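You operate a simulated robot arm through the tools that you are given. There is no shell and no other tool. Be economical: measure what you need, move in short steps, check, and stop when the job is done.

Carry out the task below with a simulated robot arm. There is one attempt and no reset: what you move stays moved.

TASK
Put the green tape tab from the top of the laid duvet and the tape end on the cone tray.

It is judged by the outcome, as a careful person would: the job done as asked, and still so three seconds after it is handed in. It fails if anything else is knocked over, pushed out of place, dropped, spilled or broken.

THE ROBOT
A 7-joint arm with a two-finger parallel gripper, fixed in place. Base frame: the origin is at the foot of the arm, x ahead of it, y to its left, z up; the work surface is at about z = 0. Lengths are in m, angles in rad, forces in N, time in s.
With the tool pointing down near the work surface it reaches from about 0.24 to 0.62 m from the base axis. Its first joint turns from -1.152 to 1.152 rad. Payload 2.6 kg.
Tool frame: the origin (TCP) lies between the finger pads and is the grasp point; the fingertips stand 0.03 m ahead of it; z points along the fingers, y is the line along which they close. The gripper opens to 0.094 m. The fingers are 0.028 m wide and 0.01 m thick; the gripper's body (0.05 by 0.096 m) begins 0.055 m behind the TCP.
Orientation is that of the tool frame in the base frame, as a unit quaternion [x, y, z, w]. With the fingers straight down and closing along the base's y, the tool's x points along the base's -x, its y along +y and its z along -z.

THE INTERFACE
- The arm moves only by the tool arm_command. Its argument "increments" is a list of rows, each a list of 7 numbers: the shift along the base's x, y, z in m, then the turn, a rotation vector about the base's x, y, z in rad, then the opening in per cent of the stroke, from 0 (shut) to 100 (fully open). In form: [[tx, ty, tz, rx, ry, rz, jaw], ...]. A call has 1 to 20 rows; each row shifts and turns the commanded pose from where the row before left it. A row lasts 0.2 s, in which the tool goes at most 0.05 m and 0.15 rad; a call with a longer step from one row to the next is refused whole, and so is a gripper value outside its range. A pose out of reach is approached as far as the arm can. The call stops where the force on the tool passes 40 N (or 10 N more than at its start, if that is more) or the arm is blocked; 0.2 s more then pass. The fingers move at their own pace (about 0.072 m/s each) and stop on an object; they squeeze with about 22 N. The grip force told is the motor's: it shows also when the fingers shut on nothing. Time passes only in rows, and 0.2 s behind the last, so rows that do not move let the fingers close. It gives the time, the measured TCP pose, the force on the tool (base axes), the opening and the grip force at its end, in the units of the frame above (readings bear some noise).
- Cameras (640 x 400 px; columns grow to the right, rows downward): "scene" is fixed at [0.0526, 0.4608, 0.553]; the picture's right is [-0.46, -0.89, 0.00], its down [-0.62, 0.32, -0.71] and it looks along [0.63, -0.33, -0.70] (base axes); focal length 242 px, centre (320, 200). "wrist" rides on the gripper at [-0.037, 0, -0.058] in the tool frame; the picture's right is [0.00, -1.00, 0.00], its down [0.97, 0.00, -0.24] and it looks along [0.24, 0.00, 0.97] (tool axes); focal length 218 px, centre (320, 200).
- get_image(camera): a new picture of that camera. No time passes.
- point_at(camera, pixels): for up to 12 pixels [column, row] of the newest picture of that camera ("zoom" is the newest enlarged one), the place [x, y, z] in the base frame of the surface seen there, good to about 0.002 m. No time passes.
- zoom(camera, box): a new picture of the part [left, top, right, bottom] of that camera's present view, enlarged. No time passes.
- hand_in(): hands the job in; it is judged then, once.

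Work in short steps. Measure before you move; look again where a grasp or a placing could have gone wrong, and mend it. You have 60 turns and 20 pictures in all, the two below and enlarged ones among them. Open the gripper and draw the arm clear of the work before you hand the job in, unless the task says otherwise; then end with one line.

The tools are called after "Request:" by a JSON object that holds its "op" and its "data". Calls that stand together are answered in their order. arm_command: Moves the arm, as the interface text tells. Its arguments: {"type":"object","properties":{"increments":{"type":"array"}},"required":["increments"]} The other tools are called the same way: get_image (camera) takes a picture; point_at (camera, pixels) gives the place of the surface under pixels of a picture; zoom (camera, box) takes an enlarged picture of a part of a camera's view; hand_in () hands the job in.

At the start:

```text
time: 0.0
eef_pos: [0.4248, 0.0505, 0.3133]
ee_rot: [0.001, 1.0, -0.001, 0.0]
wrist_force: [0.9, 0.0, 0.2]
gripper_width: 0.094
finger_force: 0.0
```

scene: 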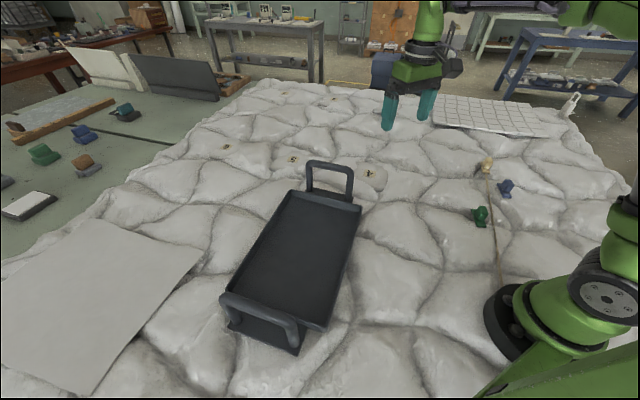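
wrist: 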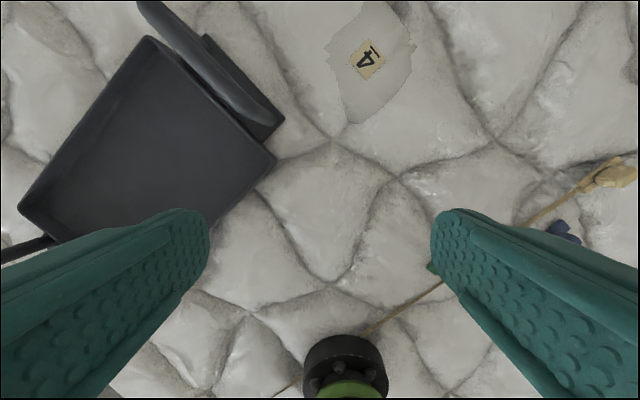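

The scene shows a dark tray near (300,255), small green (480,215), blue (506,187) and tan (487,165) objects with a cord. I zoom in to identify them.

Request:
{"op": "zoom", "data": {"camera": "scene", "box": [420, 140, 580, 240]}}

Request:
{"op": "zoom", "data": {"camera": "scene", "box": [180, 130, 420, 370]}}

Request:
{"op": "zoom", "data": {"camera": "scene", "box": [0, 80, 200, 230]}}

```text
4.00 times, centred on (500, 190) of scene
```

zoom: 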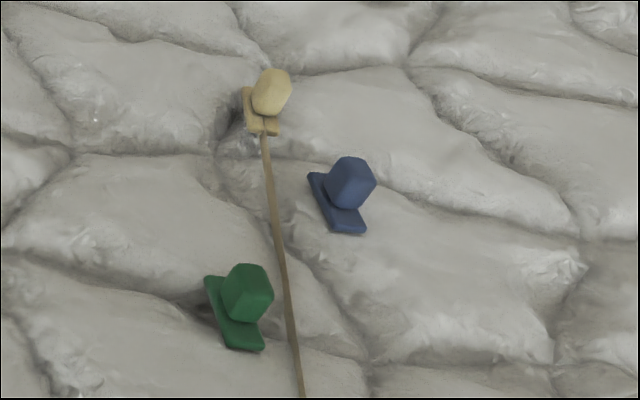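

```text
1.67 times, centred on (300, 250) of scene
```

zoom: 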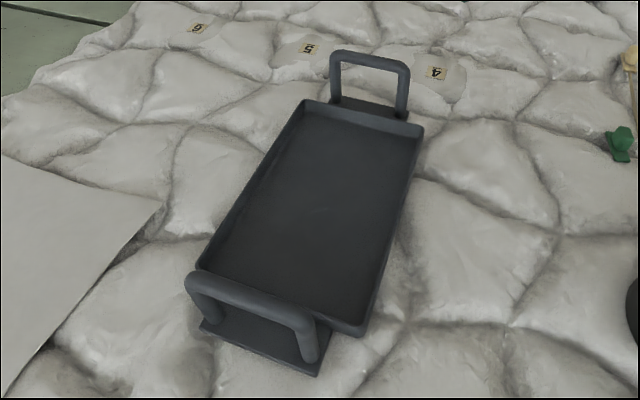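

```text
2.67 times, centred on (100, 155) of scene
```

zoom: 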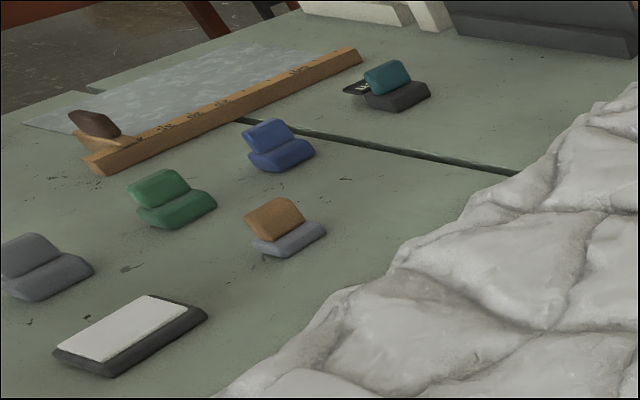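

The tray is the dark one; the tan piece sits at the end of the tape/cord, with the green tab beside it. I measure them all, using the newest zoom and the scene.

Request:
{"op": "zoom", "data": {"camera": "scene", "box": [440, 150, 540, 310]}}

Request:
{"op": "point_at", "data": {"camera": "scene", "pixels": [[476, 224], [483, 212], [480, 234], [487, 163], [485, 171], [506, 183], [503, 195], [489, 190], [494, 225], [497, 260], [499, 280], [545, 240]]}}

Request:
{"op": "point_at", "data": {"camera": "scene", "pixels": [[300, 245], [290, 190], [360, 210], [320, 328], [222, 297], [329, 163], [262, 310], [340, 250], [325, 215], [280, 290], [360, 240], [400, 260]]}}

```text
2.50 times, centred on (490, 230) of scene
```

zoom: 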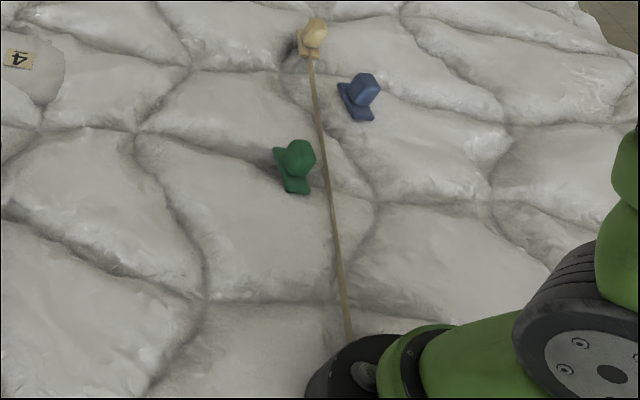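

```text
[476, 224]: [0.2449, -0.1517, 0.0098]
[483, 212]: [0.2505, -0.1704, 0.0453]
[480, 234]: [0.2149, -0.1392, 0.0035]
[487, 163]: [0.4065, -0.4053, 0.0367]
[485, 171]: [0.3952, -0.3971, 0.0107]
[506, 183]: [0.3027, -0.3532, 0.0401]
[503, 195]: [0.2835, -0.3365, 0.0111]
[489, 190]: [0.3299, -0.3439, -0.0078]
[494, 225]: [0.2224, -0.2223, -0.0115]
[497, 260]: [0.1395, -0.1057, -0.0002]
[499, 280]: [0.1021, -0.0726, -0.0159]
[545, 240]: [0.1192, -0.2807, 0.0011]
```

```text
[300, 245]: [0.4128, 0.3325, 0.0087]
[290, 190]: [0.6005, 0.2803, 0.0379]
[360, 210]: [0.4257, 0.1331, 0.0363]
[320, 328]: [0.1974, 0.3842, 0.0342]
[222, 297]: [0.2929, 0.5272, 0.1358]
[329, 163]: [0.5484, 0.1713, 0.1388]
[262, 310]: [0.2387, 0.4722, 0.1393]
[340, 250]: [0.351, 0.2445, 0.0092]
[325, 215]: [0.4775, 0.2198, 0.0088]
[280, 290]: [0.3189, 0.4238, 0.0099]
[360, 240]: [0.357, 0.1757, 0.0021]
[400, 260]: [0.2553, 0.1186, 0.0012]
```

The tape end (tan knob, about (0.40,-0.40,0.037)) and green tab (knob about (0.245,-0.165,0.045)) are both on the duvet; the tray floor is z≈0.009 and handles reach 0.14. The tape would sweep over the green tab, so green goes first. I move above it for a wrist look.

Request:
{"op": "arm_command", "data": {"increments": [[-0.022, -0.027, -0.01, 0, 0, 0, 100], [-0.022, -0.027, -0.01, 0, 0, 0, 100], [-0.022, -0.027, -0.01, 0, 0, 0, 100], [-0.022, -0.027, -0.01, 0, 0, 0, 100], [-0.022, -0.027, -0.01, 0, 0, 0, 100], [-0.022, -0.027, -0.01, 0, 0, 0, 100], [-0.022, -0.027, -0.01, 0, 0, 0, 100], [-0.022, -0.027, -0.01, 0, 0, 0, 100], [0, 0, 0, 0, 0, 0, 100]]}}

Request:
{"op": "get_image", "data": {"camera": "wrist"}}

```text
time: 2.0
eef_pos: [0.2457, -0.1665, 0.2311]
ee_rot: [0.0, 1.0, 0.0, 0.0]
wrist_force: [0.9, 0.3, 1.0]
gripper_width: 0.0939
finger_force: 0.0
```

```text
13 pictures are left
```

wrist: 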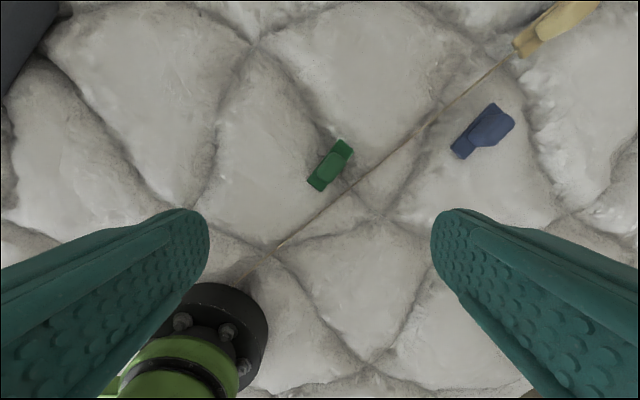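

The green tab shows at (330,165), and its long axis runs from about (318,185) to (343,147). The tape ends near (275,250) next to the base. I measure precisely.

Request:
{"op": "zoom", "data": {"camera": "wrist", "box": [280, 120, 392, 190]}}

Request:
{"op": "point_at", "data": {"camera": "wrist", "pixels": [[332, 166], [318, 183], [344, 148], [325, 160], [340, 172], [280, 245], [350, 187], [430, 125], [527, 43], [360, 190], [300, 150], [485, 130]]}}

```text
5.71 times, centred on (336, 155) of wrist
```

zoom: 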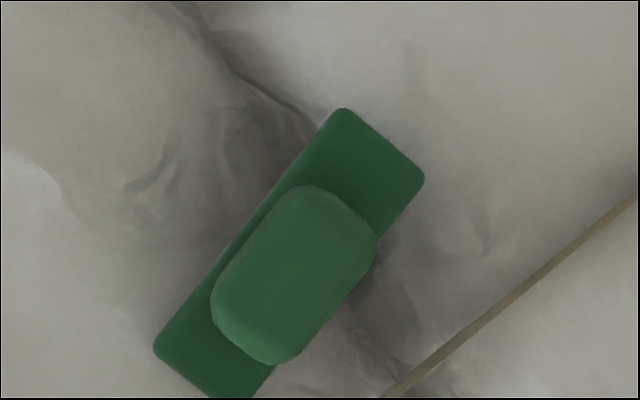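

```text
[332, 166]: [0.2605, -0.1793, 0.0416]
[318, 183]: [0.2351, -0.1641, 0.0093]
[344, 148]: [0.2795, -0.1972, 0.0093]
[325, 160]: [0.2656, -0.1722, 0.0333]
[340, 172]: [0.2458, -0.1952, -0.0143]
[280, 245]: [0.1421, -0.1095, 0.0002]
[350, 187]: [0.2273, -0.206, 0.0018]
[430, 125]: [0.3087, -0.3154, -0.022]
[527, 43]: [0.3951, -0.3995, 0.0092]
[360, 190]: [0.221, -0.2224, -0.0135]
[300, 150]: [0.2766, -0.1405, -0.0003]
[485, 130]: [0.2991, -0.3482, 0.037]
```

Green knob centre is about (0.257,-0.179), top z 0.042, long axis at -37°. I turn the gripper by -0.64, narrow the jaws to 50% and descend so the tips stay above the plate.

Request:
{"op": "arm_command", "data": {"increments": [[0.0022, -0.0025, -0.02, 0, 0, -0.128, 50], [0.0022, -0.0025, -0.02, 0, 0, -0.128, 50], [0.0022, -0.0025, -0.02, 0, 0, -0.128, 50], [0.0022, -0.0025, -0.02, 0, 0, -0.128, 50], [0.0022, -0.0025, -0.02, 0, 0, -0.128, 50], [0, 0, 0, 0, 0, 0, 50]]}}

Request:
{"op": "get_image", "data": {"camera": "wrist"}}

```text
time: 3.4
eef_pos: [0.2589, -0.1777, 0.1323]
ee_rot: [0.316, 0.949, 0.0, 0.0]
wrist_force: [-0.2, -0.1, -0.4]
gripper_width: 0.0469
finger_force: 0.1
```

```text
11 pictures are left
```

wrist: 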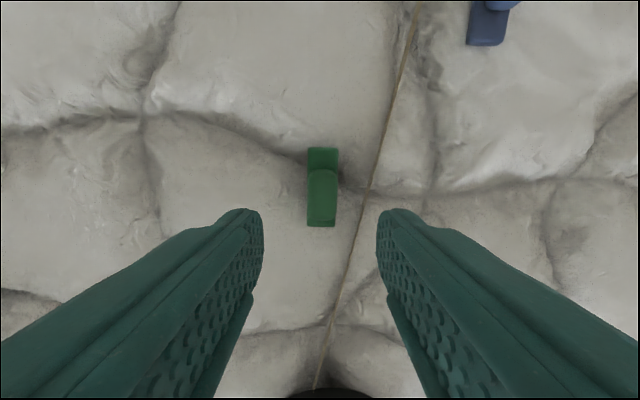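

The tab is centred and aligned between the fingers. I descend 0.088 m and close.

Request:
{"op": "arm_command", "data": {"increments": [[0, 0, -0.03, 0, 0, 0, 50], [0, 0, -0.03, 0, 0, 0, 50], [0, 0, -0.018, 0, 0, 0, 50], [0, 0, -0.01, 0, 0, 0, 50], [0, 0, 0, 0, 0, 0, 0], [0, 0, 0, 0, 0, 0, 0], [0, 0, 0, 0, 0, 0, 0]]}}

Request:
{"op": "point_at", "data": {"camera": "wrist", "pixels": [[322, 195], [310, 158], [333, 158]]}}

```text
time: 5.0
eef_pos: [0.2581, -0.1785, 0.0443]
ee_rot: [0.314, 0.949, 0.0, -0.001]
wrist_force: [-0.1, 0.1, -1.7]
gripper_width: 0.0253
finger_force: 22.3
```

```text
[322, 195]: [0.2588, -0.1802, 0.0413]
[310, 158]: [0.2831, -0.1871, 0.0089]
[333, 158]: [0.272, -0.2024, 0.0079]
```

Held at 0.025 m with 22 N. I lift and carry to above the tray's middle, (0.375,0.36).

Request:
{"op": "arm_command", "data": {"increments": [[0, 0, 0.02, 0, 0, 0, 0], [0, 0, 0.03, 0, 0, 0, 0], [0, 0, 0.04, 0, 0, 0, 0], [0, 0, 0.04, 0, 0, 0, 0], [0, 0, 0.04, 0, 0, 0, 0], [0.0097, 0.03, 0.01, 0, 0, 0, 0], [0.0097, 0.046, 0, 0, 0, 0, 0], [0.0097, 0.047, 0, 0, 0, 0, 0], [0.0097, 0.047, 0, 0, 0, 0, 0], [0.0097, 0.047, 0, 0, 0, 0, 0], [0.0097, 0.047, 0, 0, 0, 0, 0], [0.0097, 0.047, 0, 0, 0, 0, 0], [0.0097, 0.047, 0, 0, 0, 0, 0], [0.0097, 0.047, 0, 0, 0, 0, 0], [0.0097, 0.047, 0, 0, 0, 0, 0], [0.0097, 0.047, 0, 0, 0, 0, 0], [0.0097, 0.04, 0, 0, 0, 0, 0], [0, 0, 0, 0, 0, 0, 0]]}}

Request:
{"op": "get_image", "data": {"camera": "scene"}}

```text
time: 8.8
eef_pos: [0.3752, 0.3612, 0.225]
ee_rot: [0.315, 0.949, -0.001, 0.0]
wrist_force: [0.6, 0.0, 0.2]
gripper_width: 0.0
finger_force: 22.0
```

```text
10 pictures are left
```

scene: 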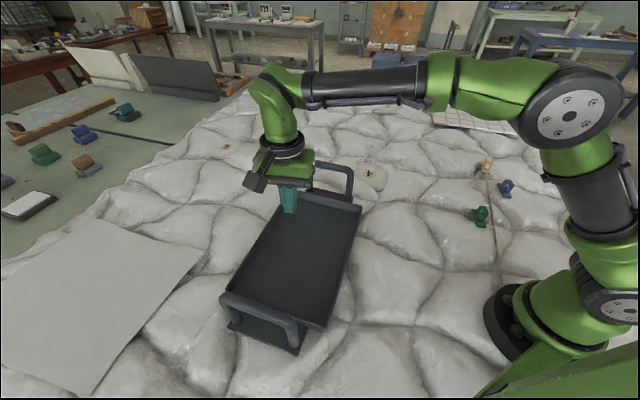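

The tab slipped out during the lift (opening 0) and still stands at about (480,215). I return above it and inspect.

Request:
{"op": "arm_command", "data": {"increments": [[-0.0097, -0.04, 0, 0, 0, 0, 50], [-0.0097, -0.047, 0, 0, 0, 0, 50], [-0.0097, -0.047, 0, 0, 0, 0, 50], [-0.0097, -0.047, 0, 0, 0, 0, 50], [-0.0097, -0.047, 0, 0, 0, 0, 50], [-0.0097, -0.047, 0, 0, 0, 0, 50], [-0.0097, -0.047, 0, 0, 0, 0, 50], [-0.0097, -0.047, 0, 0, 0, 0, 50], [-0.0097, -0.047, 0, 0, 0, 0, 50], [-0.0097, -0.047, 0, 0, 0, 0, 50], [-0.0097, -0.046, 0, 0, 0, 0, 50], [-0.0097, -0.03, -0.04, 0, 0, 0, 50], [0, 0, -0.04, 0, 0, 0, 50], [0, 0, 0, 0, 0, 0, 50]]}}

Request:
{"op": "zoom", "data": {"camera": "wrist", "box": [240, 140, 400, 240]}}

Request:
{"op": "point_at", "data": {"camera": "zoom", "pixels": [[320, 200], [280, 40], [370, 40], [280, 240], [380, 240], [230, 150], [420, 150], [320, 300], [320, 80]]}}

```text
refused: row 12 steps farther than a row can; nothing moved
```

```text
4.00 times, centred on (320, 190) of wrist
```

zoom: 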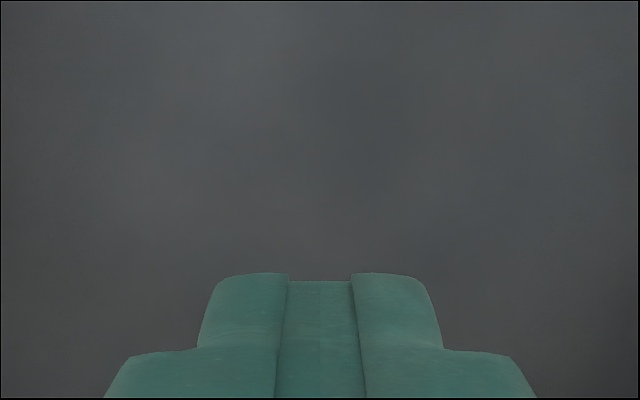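

```text
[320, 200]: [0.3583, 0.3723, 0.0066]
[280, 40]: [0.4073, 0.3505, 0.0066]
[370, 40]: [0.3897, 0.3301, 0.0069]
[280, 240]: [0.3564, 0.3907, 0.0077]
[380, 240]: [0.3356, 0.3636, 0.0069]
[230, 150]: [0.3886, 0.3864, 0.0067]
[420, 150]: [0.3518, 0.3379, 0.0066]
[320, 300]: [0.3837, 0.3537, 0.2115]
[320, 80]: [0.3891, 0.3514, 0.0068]
```

That call was refused because one row was too long, so I resend it with shorter steps.

Request:
{"op": "arm_command", "data": {"increments": [[-0.0097, -0.04, 0, 0, 0, 0, 50], [-0.0097, -0.047, 0, 0, 0, 0, 50], [-0.0097, -0.047, 0, 0, 0, 0, 50], [-0.0097, -0.047, 0, 0, 0, 0, 50], [-0.0097, -0.047, 0, 0, 0, 0, 50], [-0.0097, -0.047, 0, 0, 0, 0, 50], [-0.0097, -0.047, 0, 0, 0, 0, 50], [-0.0097, -0.047, 0, 0, 0, 0, 50], [-0.0097, -0.047, 0, 0, 0, 0, 50], [-0.0097, -0.047, 0, 0, 0, 0, 50], [-0.0097, -0.046, 0, 0, 0, 0, 50], [-0.0097, -0.03, -0.02, 0, 0, 0, 50], [0, 0, -0.04, 0, 0, 0, 50], [0, 0, -0.03, 0, 0, 0, 50], [0, 0, 0, 0, 0, 0, 50]]}}

Request:
{"op": "zoom", "data": {"camera": "wrist", "box": [240, 140, 400, 240]}}

Request:
{"op": "point_at", "data": {"camera": "zoom", "pixels": [[320, 200], [290, 40], [360, 40], [280, 240], [370, 240], [230, 150], [420, 150], [320, 300], [320, 80], [320, 250]]}}

```text
time: 12.0
eef_pos: [0.2587, -0.1777, 0.1338]
ee_rot: [0.314, 0.949, 0.0, 0.0]
wrist_force: [0.5, -0.3, 0.5]
gripper_width: 0.047
finger_force: 0.0
```

```text
4.00 times, centred on (320, 190) of wrist
```

zoom: 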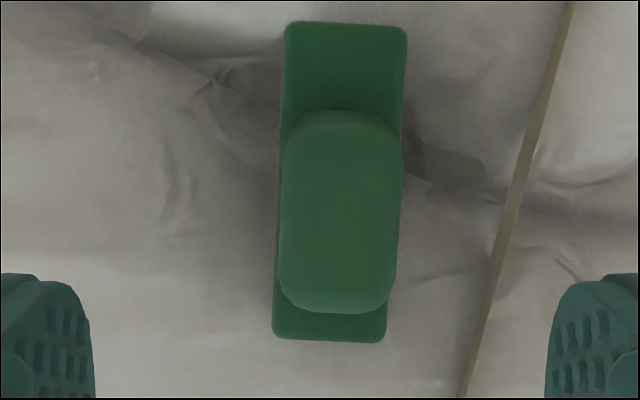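

```text
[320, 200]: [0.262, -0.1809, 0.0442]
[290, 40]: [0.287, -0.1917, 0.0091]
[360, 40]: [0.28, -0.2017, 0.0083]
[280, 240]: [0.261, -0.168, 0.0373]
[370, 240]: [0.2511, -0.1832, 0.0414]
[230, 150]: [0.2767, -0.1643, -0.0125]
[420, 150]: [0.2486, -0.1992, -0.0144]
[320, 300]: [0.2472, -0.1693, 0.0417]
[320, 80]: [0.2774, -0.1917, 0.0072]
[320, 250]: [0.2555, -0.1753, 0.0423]
```

The knob centre is 2.5 mm to the right and turned about -0.05; the duvet beside it is at z≈-0.013, so I can grip lower, at TCP z 0.026 with tips at -0.004. Opening 42% keeps the finger clear of the tape. After closing I lift a little as a test.

Request:
{"op": "arm_command", "data": {"increments": [[-0.0015, -0.002, -0.03, 0, 0, -0.05, 42], [0, 0, -0.03, 0, 0, 0, 42], [0, 0, -0.02, 0, 0, 0, 42], [0, 0, -0.015, 0, 0, 0, 42], [0, 0, -0.013, 0, 0, 0, 42], [0, 0, 0, 0, 0, 0, 42], [0, 0, 0, 0, 0, 0, 0], [0, 0, 0, 0, 0, 0, 0], [0, 0, 0, 0, 0, 0, 0]]}}

Request:
{"op": "arm_command", "data": {"increments": [[0, 0, 0.005, 0, 0, 0, 0], [0, 0, 0.01, 0, 0, 0, 0], [0, 0, 0.01, 0, 0, 0, 0], [0, 0, 0.01, 0, 0, 0, 0], [0, 0, 0.01, 0, 0, 0, 0], [0, 0, 0, 0, 0, 0, 0]]}}

```text
time: 13.2
eef_pos: [0.2571, -0.1803, 0.0302]
ee_rot: [0.339, 0.941, 0.0, 0.0]
wrist_force: [-1.9, 1.6, 8.4]
gripper_width: 0.0396
finger_force: 0.0
stopped in row 6: the force on the tool passed its limit (the readings are from after the stop); the commanded pose is now the measured one
```

```text
time: 14.6
eef_pos: [0.2569, -0.1807, 0.0756]
ee_rot: [0.339, 0.941, 0.0, 0.001]
wrist_force: [0.8, 0.1, 0.0]
gripper_width: 0.0259
finger_force: 22.0
```

The tips touched the duvet at TCP z 0.030, so closing happened during the lift, and the opening now reads 0.0259 m. I look to see what is held.

Request:
{"op": "get_image", "data": {"camera": "wrist"}}

```text
7 pictures are left
```

wrist: 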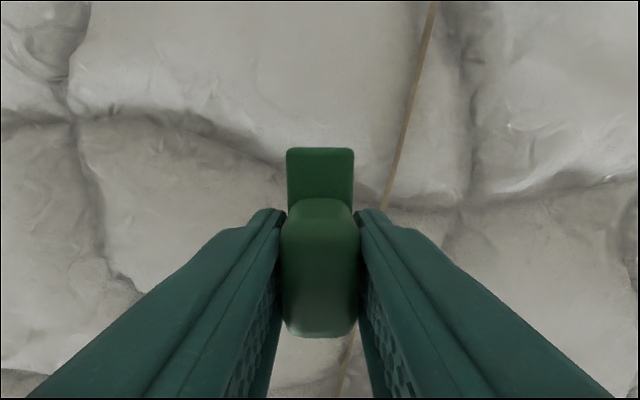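

It is held, but possibly high on the knob, as before. I lower it back, reopen, and regrip at TCP z≈0.032 before lifting.

Request:
{"op": "arm_command", "data": {"increments": [[0, 0, -0.015, 0, 0, 0, 0], [0, 0, -0.012, 0, 0, 0, 0], [0, 0, -0.008, 0, 0, 0, 0], [0, 0, 0, 0, 0, 0, 42], [0, 0, 0, 0, 0, 0, 42], [0, 0, -0.0075, 0, 0, 0, 42], [0, 0, 0, 0, 0, 0, 0], [0, 0, 0, 0, 0, 0, 0], [0, 0, 0, 0, 0, 0, 0]]}}

```text
time: 16.6
eef_pos: [0.2572, -0.1822, 0.0321]
ee_rot: [0.339, 0.941, 0.001, 0.0]
wrist_force: [-0.1, 0.2, 1.3]
gripper_width: 0.0255
finger_force: 22.1
```

Gripped at z 0.032. I lift gently and check the opening.

Request:
{"op": "arm_command", "data": {"increments": [[0, 0, 0.01, 0, 0, 0, 0], [0, 0, 0.02, 0, 0, 0, 0], [0, 0, 0.025, 0, 0, 0, 0], [0, 0, 0.025, 0, 0, 0, 0], [0, 0, 0.025, 0, 0, 0, 0], [0, 0, 0.025, 0, 0, 0, 0], [0, 0, 0.025, 0, 0, 0, 0], [0, 0, 0.025, 0, 0, 0, 0], [0, 0, 0, 0, 0, 0, 0], [0, 0, 0, 0, 0, 0, 0]]}}

```text
time: 18.8
eef_pos: [0.2573, -0.1804, 0.2116]
ee_rot: [0.338, 0.941, 0.001, 0.001]
wrist_force: [-0.2, -0.7, 0.5]
gripper_width: 0.0259
finger_force: 21.8
```

Steady at 0.0259 m. I carry it gently to over the tray.

Request:
{"op": "arm_command", "data": {"increments": [[0.004, 0.015, 0, 0, 0, 0, 0], [0.006, 0.025, 0, 0, 0, 0, 0], [0.0072, 0.033, 0, 0, 0, 0, 0], [0.0072, 0.033, 0, 0, 0, 0, 0], [0.0072, 0.033, 0, 0, 0, 0, 0], [0.0072, 0.033, 0, 0, 0, 0, 0], [0.0072, 0.033, 0, 0, 0, 0, 0], [0.0072, 0.033, 0, 0, 0, 0, 0], [0.0072, 0.033, 0, 0, 0, 0, 0], [0.0072, 0.033, 0, 0, 0, 0, 0], [0.0072, 0.033, 0, 0, 0, 0, 0], [0.0072, 0.033, 0, 0, 0, 0, 0], [0.0072, 0.033, 0, 0, 0, 0, 0], [0.0072, 0.033, 0, 0, 0, 0, 0], [0.0072, 0.033, 0, 0, 0, 0, 0], [0.006, 0.033, 0, 0, 0, 0, 0], [0.006, 0.025, 0, 0, 0, 0, 0], [0.004, 0.013, 0, 0, 0, 0, 0], [0, 0, 0, 0, 0, 0, 0]]}}

```text
time: 22.8
eef_pos: [0.3764, 0.3603, 0.2132]
ee_rot: [0.339, 0.941, 0.001, 0.0]
wrist_force: [-0.5, 0.0, -0.4]
gripper_width: 0.0252
finger_force: 21.9
```

Still held. I lower to just above the tray floor (contact expected at TCP z≈0.04), finishing slowly.

Request:
{"op": "arm_command", "data": {"increments": [[0, 0, -0.03, 0, 0, 0, 0], [0, 0, -0.04, 0, 0, 0, 0], [0, 0, -0.04, 0, 0, 0, 0], [0, 0, -0.03, 0, 0, 0, 0], [0, 0, -0.015, 0, 0, 0, 0], [0, 0, -0.008, 0, 0, 0, 0], [0, 0, -0.004, 0, 0, 0, 0], [0, 0, -0.003, 0, 0, 0, 0], [0, 0, 0, 0, 0, 0, 0]]}}

```text
time: 24.8
eef_pos: [0.3779, 0.3591, 0.0416]
ee_rot: [0.338, 0.941, 0.001, 0.0]
wrist_force: [-1.8, 0.7, -0.2]
gripper_width: 0.0258
finger_force: 21.7
```

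Request:
{"op": "arm_command", "data": {"increments": [[0, 0, -0.002, 0, 0, 0, 0], [0, 0, 0, 0, 0, 0, 20], [0, 0, 0, 0, 0, 0, 42], [0, 0, 0, 0, 0, 0, 45], [0, 0, 0.02, 0, 0, 0, 45], [0, 0, 0.03, 0, 0, 0, 45], [0, 0, 0.04, 0, 0, 0, 45], [0, 0, 0.04, 0, 0, 0, 45], [0, 0, 0.04, 0, 0, 0, 45], [0, -0.045, 0, 0, 0, 0, 45], [0, -0.045, 0, 0, 0, 0, 45], [0, -0.045, 0, 0, 0, 0, 45], [0, -0.045, 0, 0, 0, 0, 45], [0, -0.045, 0, 0, 0, 0, 45], [0, -0.045, 0, 0, 0, 0, 45], [0, -0.045, 0, 0, 0, 0, 45], [0, -0.045, 0, 0, 0, 0, 45]]}}

Request:
{"op": "get_image", "data": {"camera": "scene"}}

```text
time: 28.4
eef_pos: [0.3776, -0.0009, 0.211]
ee_rot: [0.338, 0.941, 0.001, 0.0]
wrist_force: [0.1, -0.6, 0.1]
gripper_width: 0.0423
finger_force: 0.0
```

```text
6 pictures are left
```

scene: 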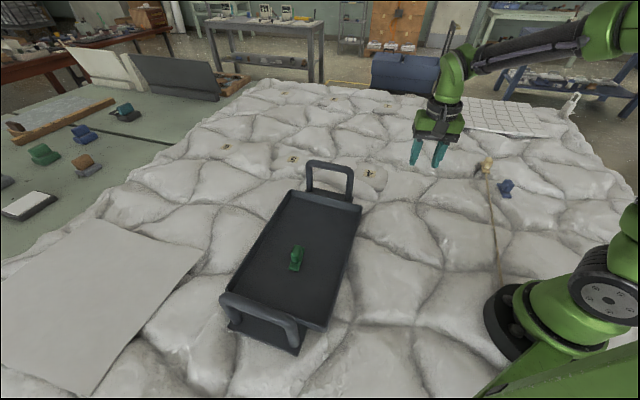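

The green tab stands in the tray at (296,258). Now I move over the tape end near (0.40,-0.40) and look.

Request:
{"op": "arm_command", "data": {"increments": [[0, -0.045, 0, 0, 0, 0, 60], [0, -0.045, 0, 0, 0, 0, 60], [0.003, -0.045, 0, 0, 0, 0, 60], [0.003, -0.045, 0, 0, 0, 0, 60], [0.003, -0.045, 0, 0, 0, 0, 60], [0.003, -0.045, 0, 0, 0, 0, 60], [0.003, -0.045, -0.005, 0, 0, 0, 60], [0.003, -0.045, -0.01, 0, 0, 0, 60], [0, -0.035, -0.02, 0, 0, 0, 60], [0, 0, -0.025, 0, 0, 0, 60], [0, 0, 0, 0, 0, 0, 60]]}}

Request:
{"op": "get_image", "data": {"camera": "wrist"}}

Request:
{"op": "point_at", "data": {"camera": "wrist", "pixels": [[320, 190], [320, 160], [320, 175], [320, 210], [300, 190], [340, 190], [270, 190], [370, 190], [320, 250]]}}

```text
time: 30.8
eef_pos: [0.3952, -0.3971, 0.1501]
ee_rot: [0.339, 0.941, 0.001, 0.0]
wrist_force: [-0.1, 0.0, -1.0]
gripper_width: 0.0566
finger_force: 0.1
```

```text
5 pictures are left
```

wrist: 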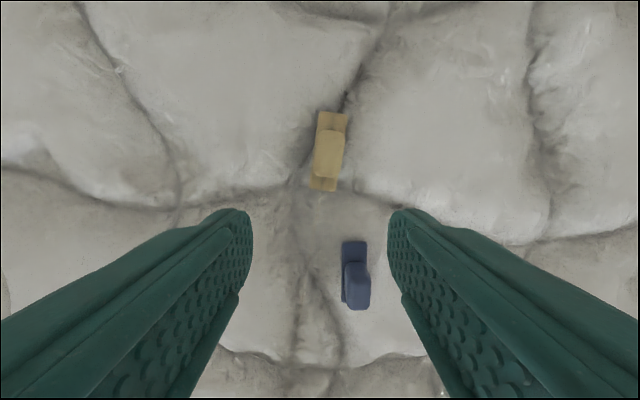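

```text
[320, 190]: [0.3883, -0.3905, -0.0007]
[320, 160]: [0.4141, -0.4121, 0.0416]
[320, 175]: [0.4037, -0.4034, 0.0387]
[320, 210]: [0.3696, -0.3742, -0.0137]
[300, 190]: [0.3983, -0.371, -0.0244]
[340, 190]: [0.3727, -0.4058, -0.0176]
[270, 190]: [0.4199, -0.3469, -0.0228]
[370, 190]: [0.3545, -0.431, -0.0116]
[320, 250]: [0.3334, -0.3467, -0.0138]
```

The tan end shows at (330,150), but no tape is visible leaving it in this picture. I check the scene view around it.

Request:
{"op": "zoom", "data": {"camera": "scene", "box": [400, 130, 560, 300]}}

Request:
{"op": "point_at", "data": {"camera": "wrist", "pixels": [[334, 115], [324, 187], [330, 150], [318, 150], [342, 150], [332, 170], [332, 135], [355, 260], [352, 245], [347, 120], [319, 115], [300, 150]]}}

```text
2.35 times, centred on (480, 215) of scene
```

zoom: 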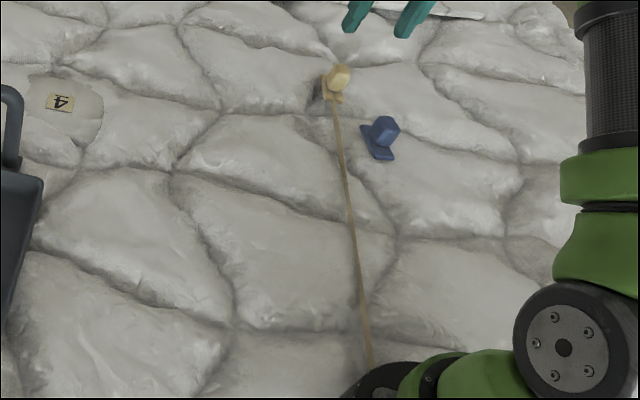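

```text
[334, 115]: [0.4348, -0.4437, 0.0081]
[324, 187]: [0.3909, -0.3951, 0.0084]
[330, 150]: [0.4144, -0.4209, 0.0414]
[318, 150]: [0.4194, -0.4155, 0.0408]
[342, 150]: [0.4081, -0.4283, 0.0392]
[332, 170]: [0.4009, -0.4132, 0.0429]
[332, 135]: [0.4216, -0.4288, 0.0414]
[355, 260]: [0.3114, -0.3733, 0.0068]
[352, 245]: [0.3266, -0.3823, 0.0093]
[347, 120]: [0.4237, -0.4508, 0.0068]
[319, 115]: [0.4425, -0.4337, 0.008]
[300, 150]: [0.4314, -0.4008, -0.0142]
```

The tape is still attached to the tan end. Knob centre is about (0.412,-0.420), axis -48.7°, so I turn -0.16 more, centre over it, descend to TCP z 0.032 and close.

Request:
{"op": "arm_command", "data": {"increments": [[0.0085, -0.0115, 0, 0, 0, -0.08, 48], [0.0085, -0.0115, 0, 0, 0, -0.08, 48], [0, 0, -0.03, 0, 0, 0, 48], [0, 0, -0.03, 0, 0, 0, 48], [0, 0, -0.025, 0, 0, 0, 48], [0, 0, -0.015, 0, 0, 0, 48], [0, 0, -0.01, 0, 0, 0, 48], [0, 0, -0.008, 0, 0, 0, 48], [0, 0, 0, 0, 0, 0, 0], [0, 0, 0, 0, 0, 0, 0], [0, 0, 0, 0, 0, 0, 0]]}}

```text
time: 33.2
eef_pos: [0.4112, -0.4197, 0.0327]
ee_rot: [0.414, 0.91, 0.0, 0.0]
wrist_force: [0.0, 0.5, 0.2]
gripper_width: 0.0257
finger_force: 22.0
```

Gripped at 0.0257 m. I lift while drawing slightly toward the tape's base end so the tape stays slack, then check forces.

Request:
{"op": "arm_command", "data": {"increments": [[-0.002, 0.002, 0.008, 0, 0, 0, 0], [-0.004, 0.004, 0.015, 0, 0, 0, 0], [-0.004, 0.005, 0.018, 0, 0, 0, 0], [-0.004, 0.005, 0.018, 0, 0, 0, 0], [-0.0046, 0.005, 0.018, 0, 0, 0, 0], [0, 0, 0, 0, 0, 0, 0]]}}

Request:
{"op": "zoom", "data": {"camera": "scene", "box": [360, 100, 580, 300]}}

```text
time: 34.6
eef_pos: [0.3932, -0.3985, 0.1099]
ee_rot: [0.414, 0.91, 0.001, 0.0]
wrist_force: [0.2, -0.4, -0.2]
gripper_width: 0.0255
finger_force: 22.1
```

```text
2.00 times, centred on (470, 200) of scene
```

zoom: 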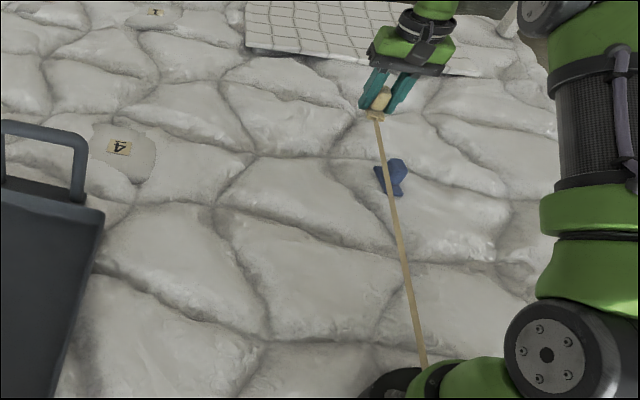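

The tape follows the lifted end with negligible force. I swing it inward along an arc toward the tray, turning with it.

Request:
{"op": "arm_command", "data": {"increments": [[0.0143, 0.0214, 0.002, 0, 0, 0.0703, 0], [0.0128, 0.0229, 0.002, 0, 0, 0.0703, 0], [0.0111, 0.0243, 0.002, 0, 0, 0.0703, 0], [0.0094, 0.0256, 0.002, 0, 0, 0.0703, 0], [0.0075, 0.0267, 0.002, 0, 0, 0.0703, 0], [0.0056, 0.0277, 0.002, 0, 0, 0.0703, 0], [0.0036, 0.0286, 0.002, 0, 0, 0.0703, 0], [0.0016, 0.0294, 0.002, 0, 0, 0.0703, 0], [-0.0005, 0.03, 0.002, 0, 0, 0.0703, 0], [-0.0026, 0.0304, 0.002, 0, 0, 0.0703, 0], [-0.0047, 0.0307, 0, 0, 0, 0.0703, 0], [-0.0069, 0.0309, 0, 0, 0, 0.0703, 0], [0, 0, 0, 0, 0, 0, 0]]}}

```text
time: 37.4
eef_pos: [0.4448, -0.0686, 0.1284]
ee_rot: [0.003, 1.0, 0.001, 0.0]
wrist_force: [0.3, 0.9, -0.2]
gripper_width: 0.0258
finger_force: 22.1
```

Still held with low force. I continue to above the tray spot (0.393,0.26), staying clear of the handle.

Request:
{"op": "arm_command", "data": {"increments": [[-0.0043, 0.0274, 0, 0, 0, 0.0703, 0], [-0.0043, 0.0274, 0, 0, 0, 0.0703, 0], [-0.0043, 0.0274, 0, 0, 0, 0.0703, 0], [-0.0043, 0.0274, 0, 0, 0, 0.0703, 0], [-0.0043, 0.0274, 0, 0, 0, 0.0703, 0], [-0.0043, 0.0274, 0, 0, 0, 0.0703, 0], [-0.0043, 0.0274, 0, 0, 0, 0.0703, 0], [-0.0043, 0.0274, 0, 0, 0, 0.0703, 0], [-0.0043, 0.0274, 0, 0, 0, 0.0703, 0], [-0.0043, 0.0274, 0, 0, 0, 0.0703, 0], [-0.0043, 0.0274, 0, 0, 0, 0.0703, 0], [-0.0043, 0.0274, 0, 0, 0, 0.0703, 0], [0, 0, 0, 0, 0, 0, 0]]}}

Request:
{"op": "get_image", "data": {"camera": "scene"}}

```text
time: 40.2
eef_pos: [0.3922, 0.2579, 0.1295]
ee_rot: [-0.407, 0.913, 0.001, 0.0]
wrist_force: [-0.3, 0.5, -0.9]
gripper_width: 0.0257
finger_force: 21.8
```

```text
2 pictures are left
```

scene: 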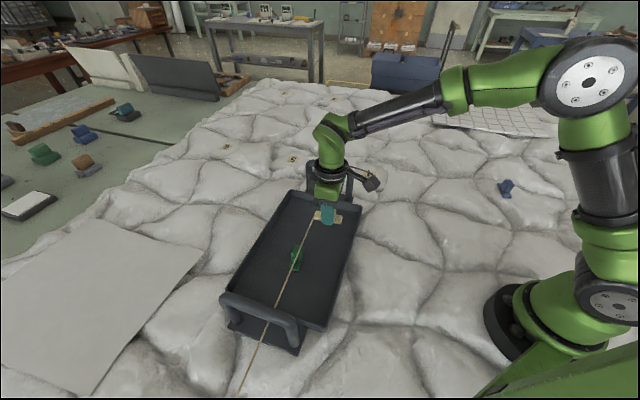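

The tape end is above the tray, but the tape trails across the tray toward (240,395), over the green tab and handle. I measure its course before lowering.

Request:
{"op": "point_at", "data": {"camera": "scene", "pixels": [[313, 221], [307, 235], [301, 248], [297, 256], [290, 274], [283, 292], [276, 308], [270, 323], [262, 342], [252, 365], [244, 384], [328, 216]]}}

Request:
{"op": "zoom", "data": {"camera": "scene", "box": [210, 180, 380, 400]}}

```text
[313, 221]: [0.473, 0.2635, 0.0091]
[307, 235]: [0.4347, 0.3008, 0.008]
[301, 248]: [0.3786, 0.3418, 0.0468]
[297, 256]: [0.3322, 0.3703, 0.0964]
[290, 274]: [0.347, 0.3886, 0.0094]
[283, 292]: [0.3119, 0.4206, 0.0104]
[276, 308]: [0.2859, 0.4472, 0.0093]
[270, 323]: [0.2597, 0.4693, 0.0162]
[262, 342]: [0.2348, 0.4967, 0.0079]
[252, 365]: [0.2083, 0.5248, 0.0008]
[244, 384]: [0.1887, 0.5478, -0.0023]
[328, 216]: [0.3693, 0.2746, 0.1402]
```

```text
1.82 times, centred on (295, 290) of scene
```

zoom: 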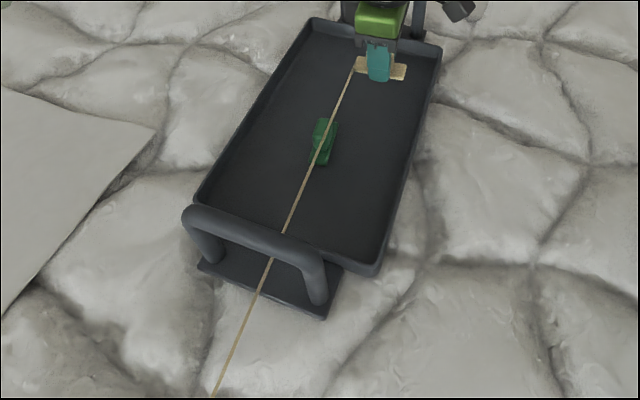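

The tape runs parallel to the tray's long axis and its current line passes close to the green tab. Turning the tape end back by -1.69 rad lines the tape up with the tray, about 6 cm clear of the green tab; I do that in place, with a small shift.

Request:
{"op": "arm_command", "data": {"increments": [[0.001, -0.0012, 0, 0, 0, -0.12, 0], [0.001, -0.0012, 0, 0, 0, -0.12, 0], [0.001, -0.0012, 0, 0, 0, -0.12, 0], [0.001, -0.0012, 0, 0, 0, -0.12, 0], [0.001, -0.0012, 0, 0, 0, -0.12, 0], [0.001, -0.0012, 0, 0, 0, -0.12, 0], [0.001, -0.0012, 0, 0, 0, -0.12, 0], [0.001, -0.0012, 0, 0, 0, -0.12, 0], [0.001, -0.0012, 0, 0, 0, -0.12, 0], [0.001, -0.0012, 0, 0, 0, -0.12, 0], [0.001, -0.0012, 0, 0, 0, -0.12, 0], [0.001, -0.0012, 0, 0, 0, -0.12, 0], [0.001, -0.0012, 0, 0, 0, -0.12, 0], [0.001, 0, 0, 0, 0, -0.12, 0], [0, 0, 0, 0, 0, 0, 0]]}}

```text
time: 43.4
eef_pos: [0.4072, 0.2437, 0.1285]
ee_rot: [0.411, 0.912, 0.001, 0.001]
wrist_force: [-0.1, 0.1, -0.3]
gripper_width: 0.0257
finger_force: 21.6
```

Still held, at the right spot. I lower to TCP z≈0.042, watching the force.

Request:
{"op": "arm_command", "data": {"increments": [[0, 0, -0.02, 0, 0, 0, 0], [0, 0, -0.025, 0, 0, 0, 0], [0, 0, -0.02, 0, 0, 0, 0], [0, 0, -0.01, 0, 0, 0, 0], [0, 0, -0.006, 0, 0, 0, 0], [0, 0, -0.004, 0, 0, 0, 0], [0, 0, -0.002, 0, 0, 0, 0], [0, 0, 0, 0, 0, 0, 0]]}}

```text
time: 45.2
eef_pos: [0.4068, 0.2429, 0.0426]
ee_rot: [0.409, 0.912, 0.001, 0.001]
wrist_force: [0.4, -0.1, -0.5]
gripper_width: 0.0256
finger_force: 22.0
```

Near the floor with no contact force yet. I go down 2.5 mm more, release, rise and withdraw away from the tray.

Request:
{"op": "arm_command", "data": {"increments": [[0, 0, -0.0025, 0, 0, 0, 0], [0, 0, 0, 0, 0, 0, 0], [0, 0, 0, 0, 0, 0, 15], [0, 0, 0, 0, 0, 0, 32], [0, 0, 0, 0, 0, 0, 42], [0, 0, 0.015, 0, 0, 0, 42], [0, 0, 0.03, 0, 0, 0, 42], [0, 0, 0.04, 0, 0, 0, 42], [0, 0, 0.045, 0, 0, 0, 42], [0, 0, 0.045, 0, 0, 0, 42], [0, -0.045, 0, 0, 0, 0, 60], [0, -0.045, 0, 0, 0, 0, 60], [0, -0.045, 0, 0, 0, 0, 60], [0, -0.045, 0, 0, 0, 0, 60], [0, -0.045, 0, 0, 0, 0, 60], [0, 0, 0, 0, 0, 0, 60]]}}

Request:
{"op": "get_image", "data": {"camera": "scene"}}

```text
time: 48.6
eef_pos: [0.4058, 0.0195, 0.2152]
ee_rot: [0.41, 0.912, 0.001, 0.0]
wrist_force: [0.4, 0.0, 0.3]
gripper_width: 0.0564
finger_force: 0.0
```

```text
0 pictures are left
```

scene: 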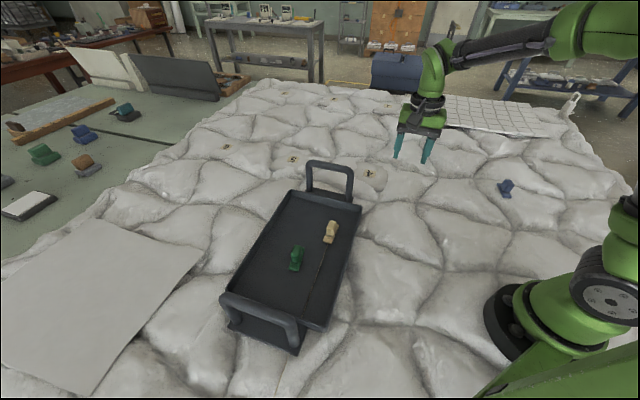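

The green tab (296,258) and the tape end (330,232) both stand upright on the tray. The blue tab and the tray haven't moved, and the arm is clear with the gripper open, so I hand in.

Request:
{"op": "hand_in", "data": {}}

```text
The job is handed in.
```

The green tape tab and the tape end are both upright on the dark tray, which I took to be the cone tray. Nothing else was visibly disturbed; the green tab slipped from my first grip but stayed in place on the duvet.
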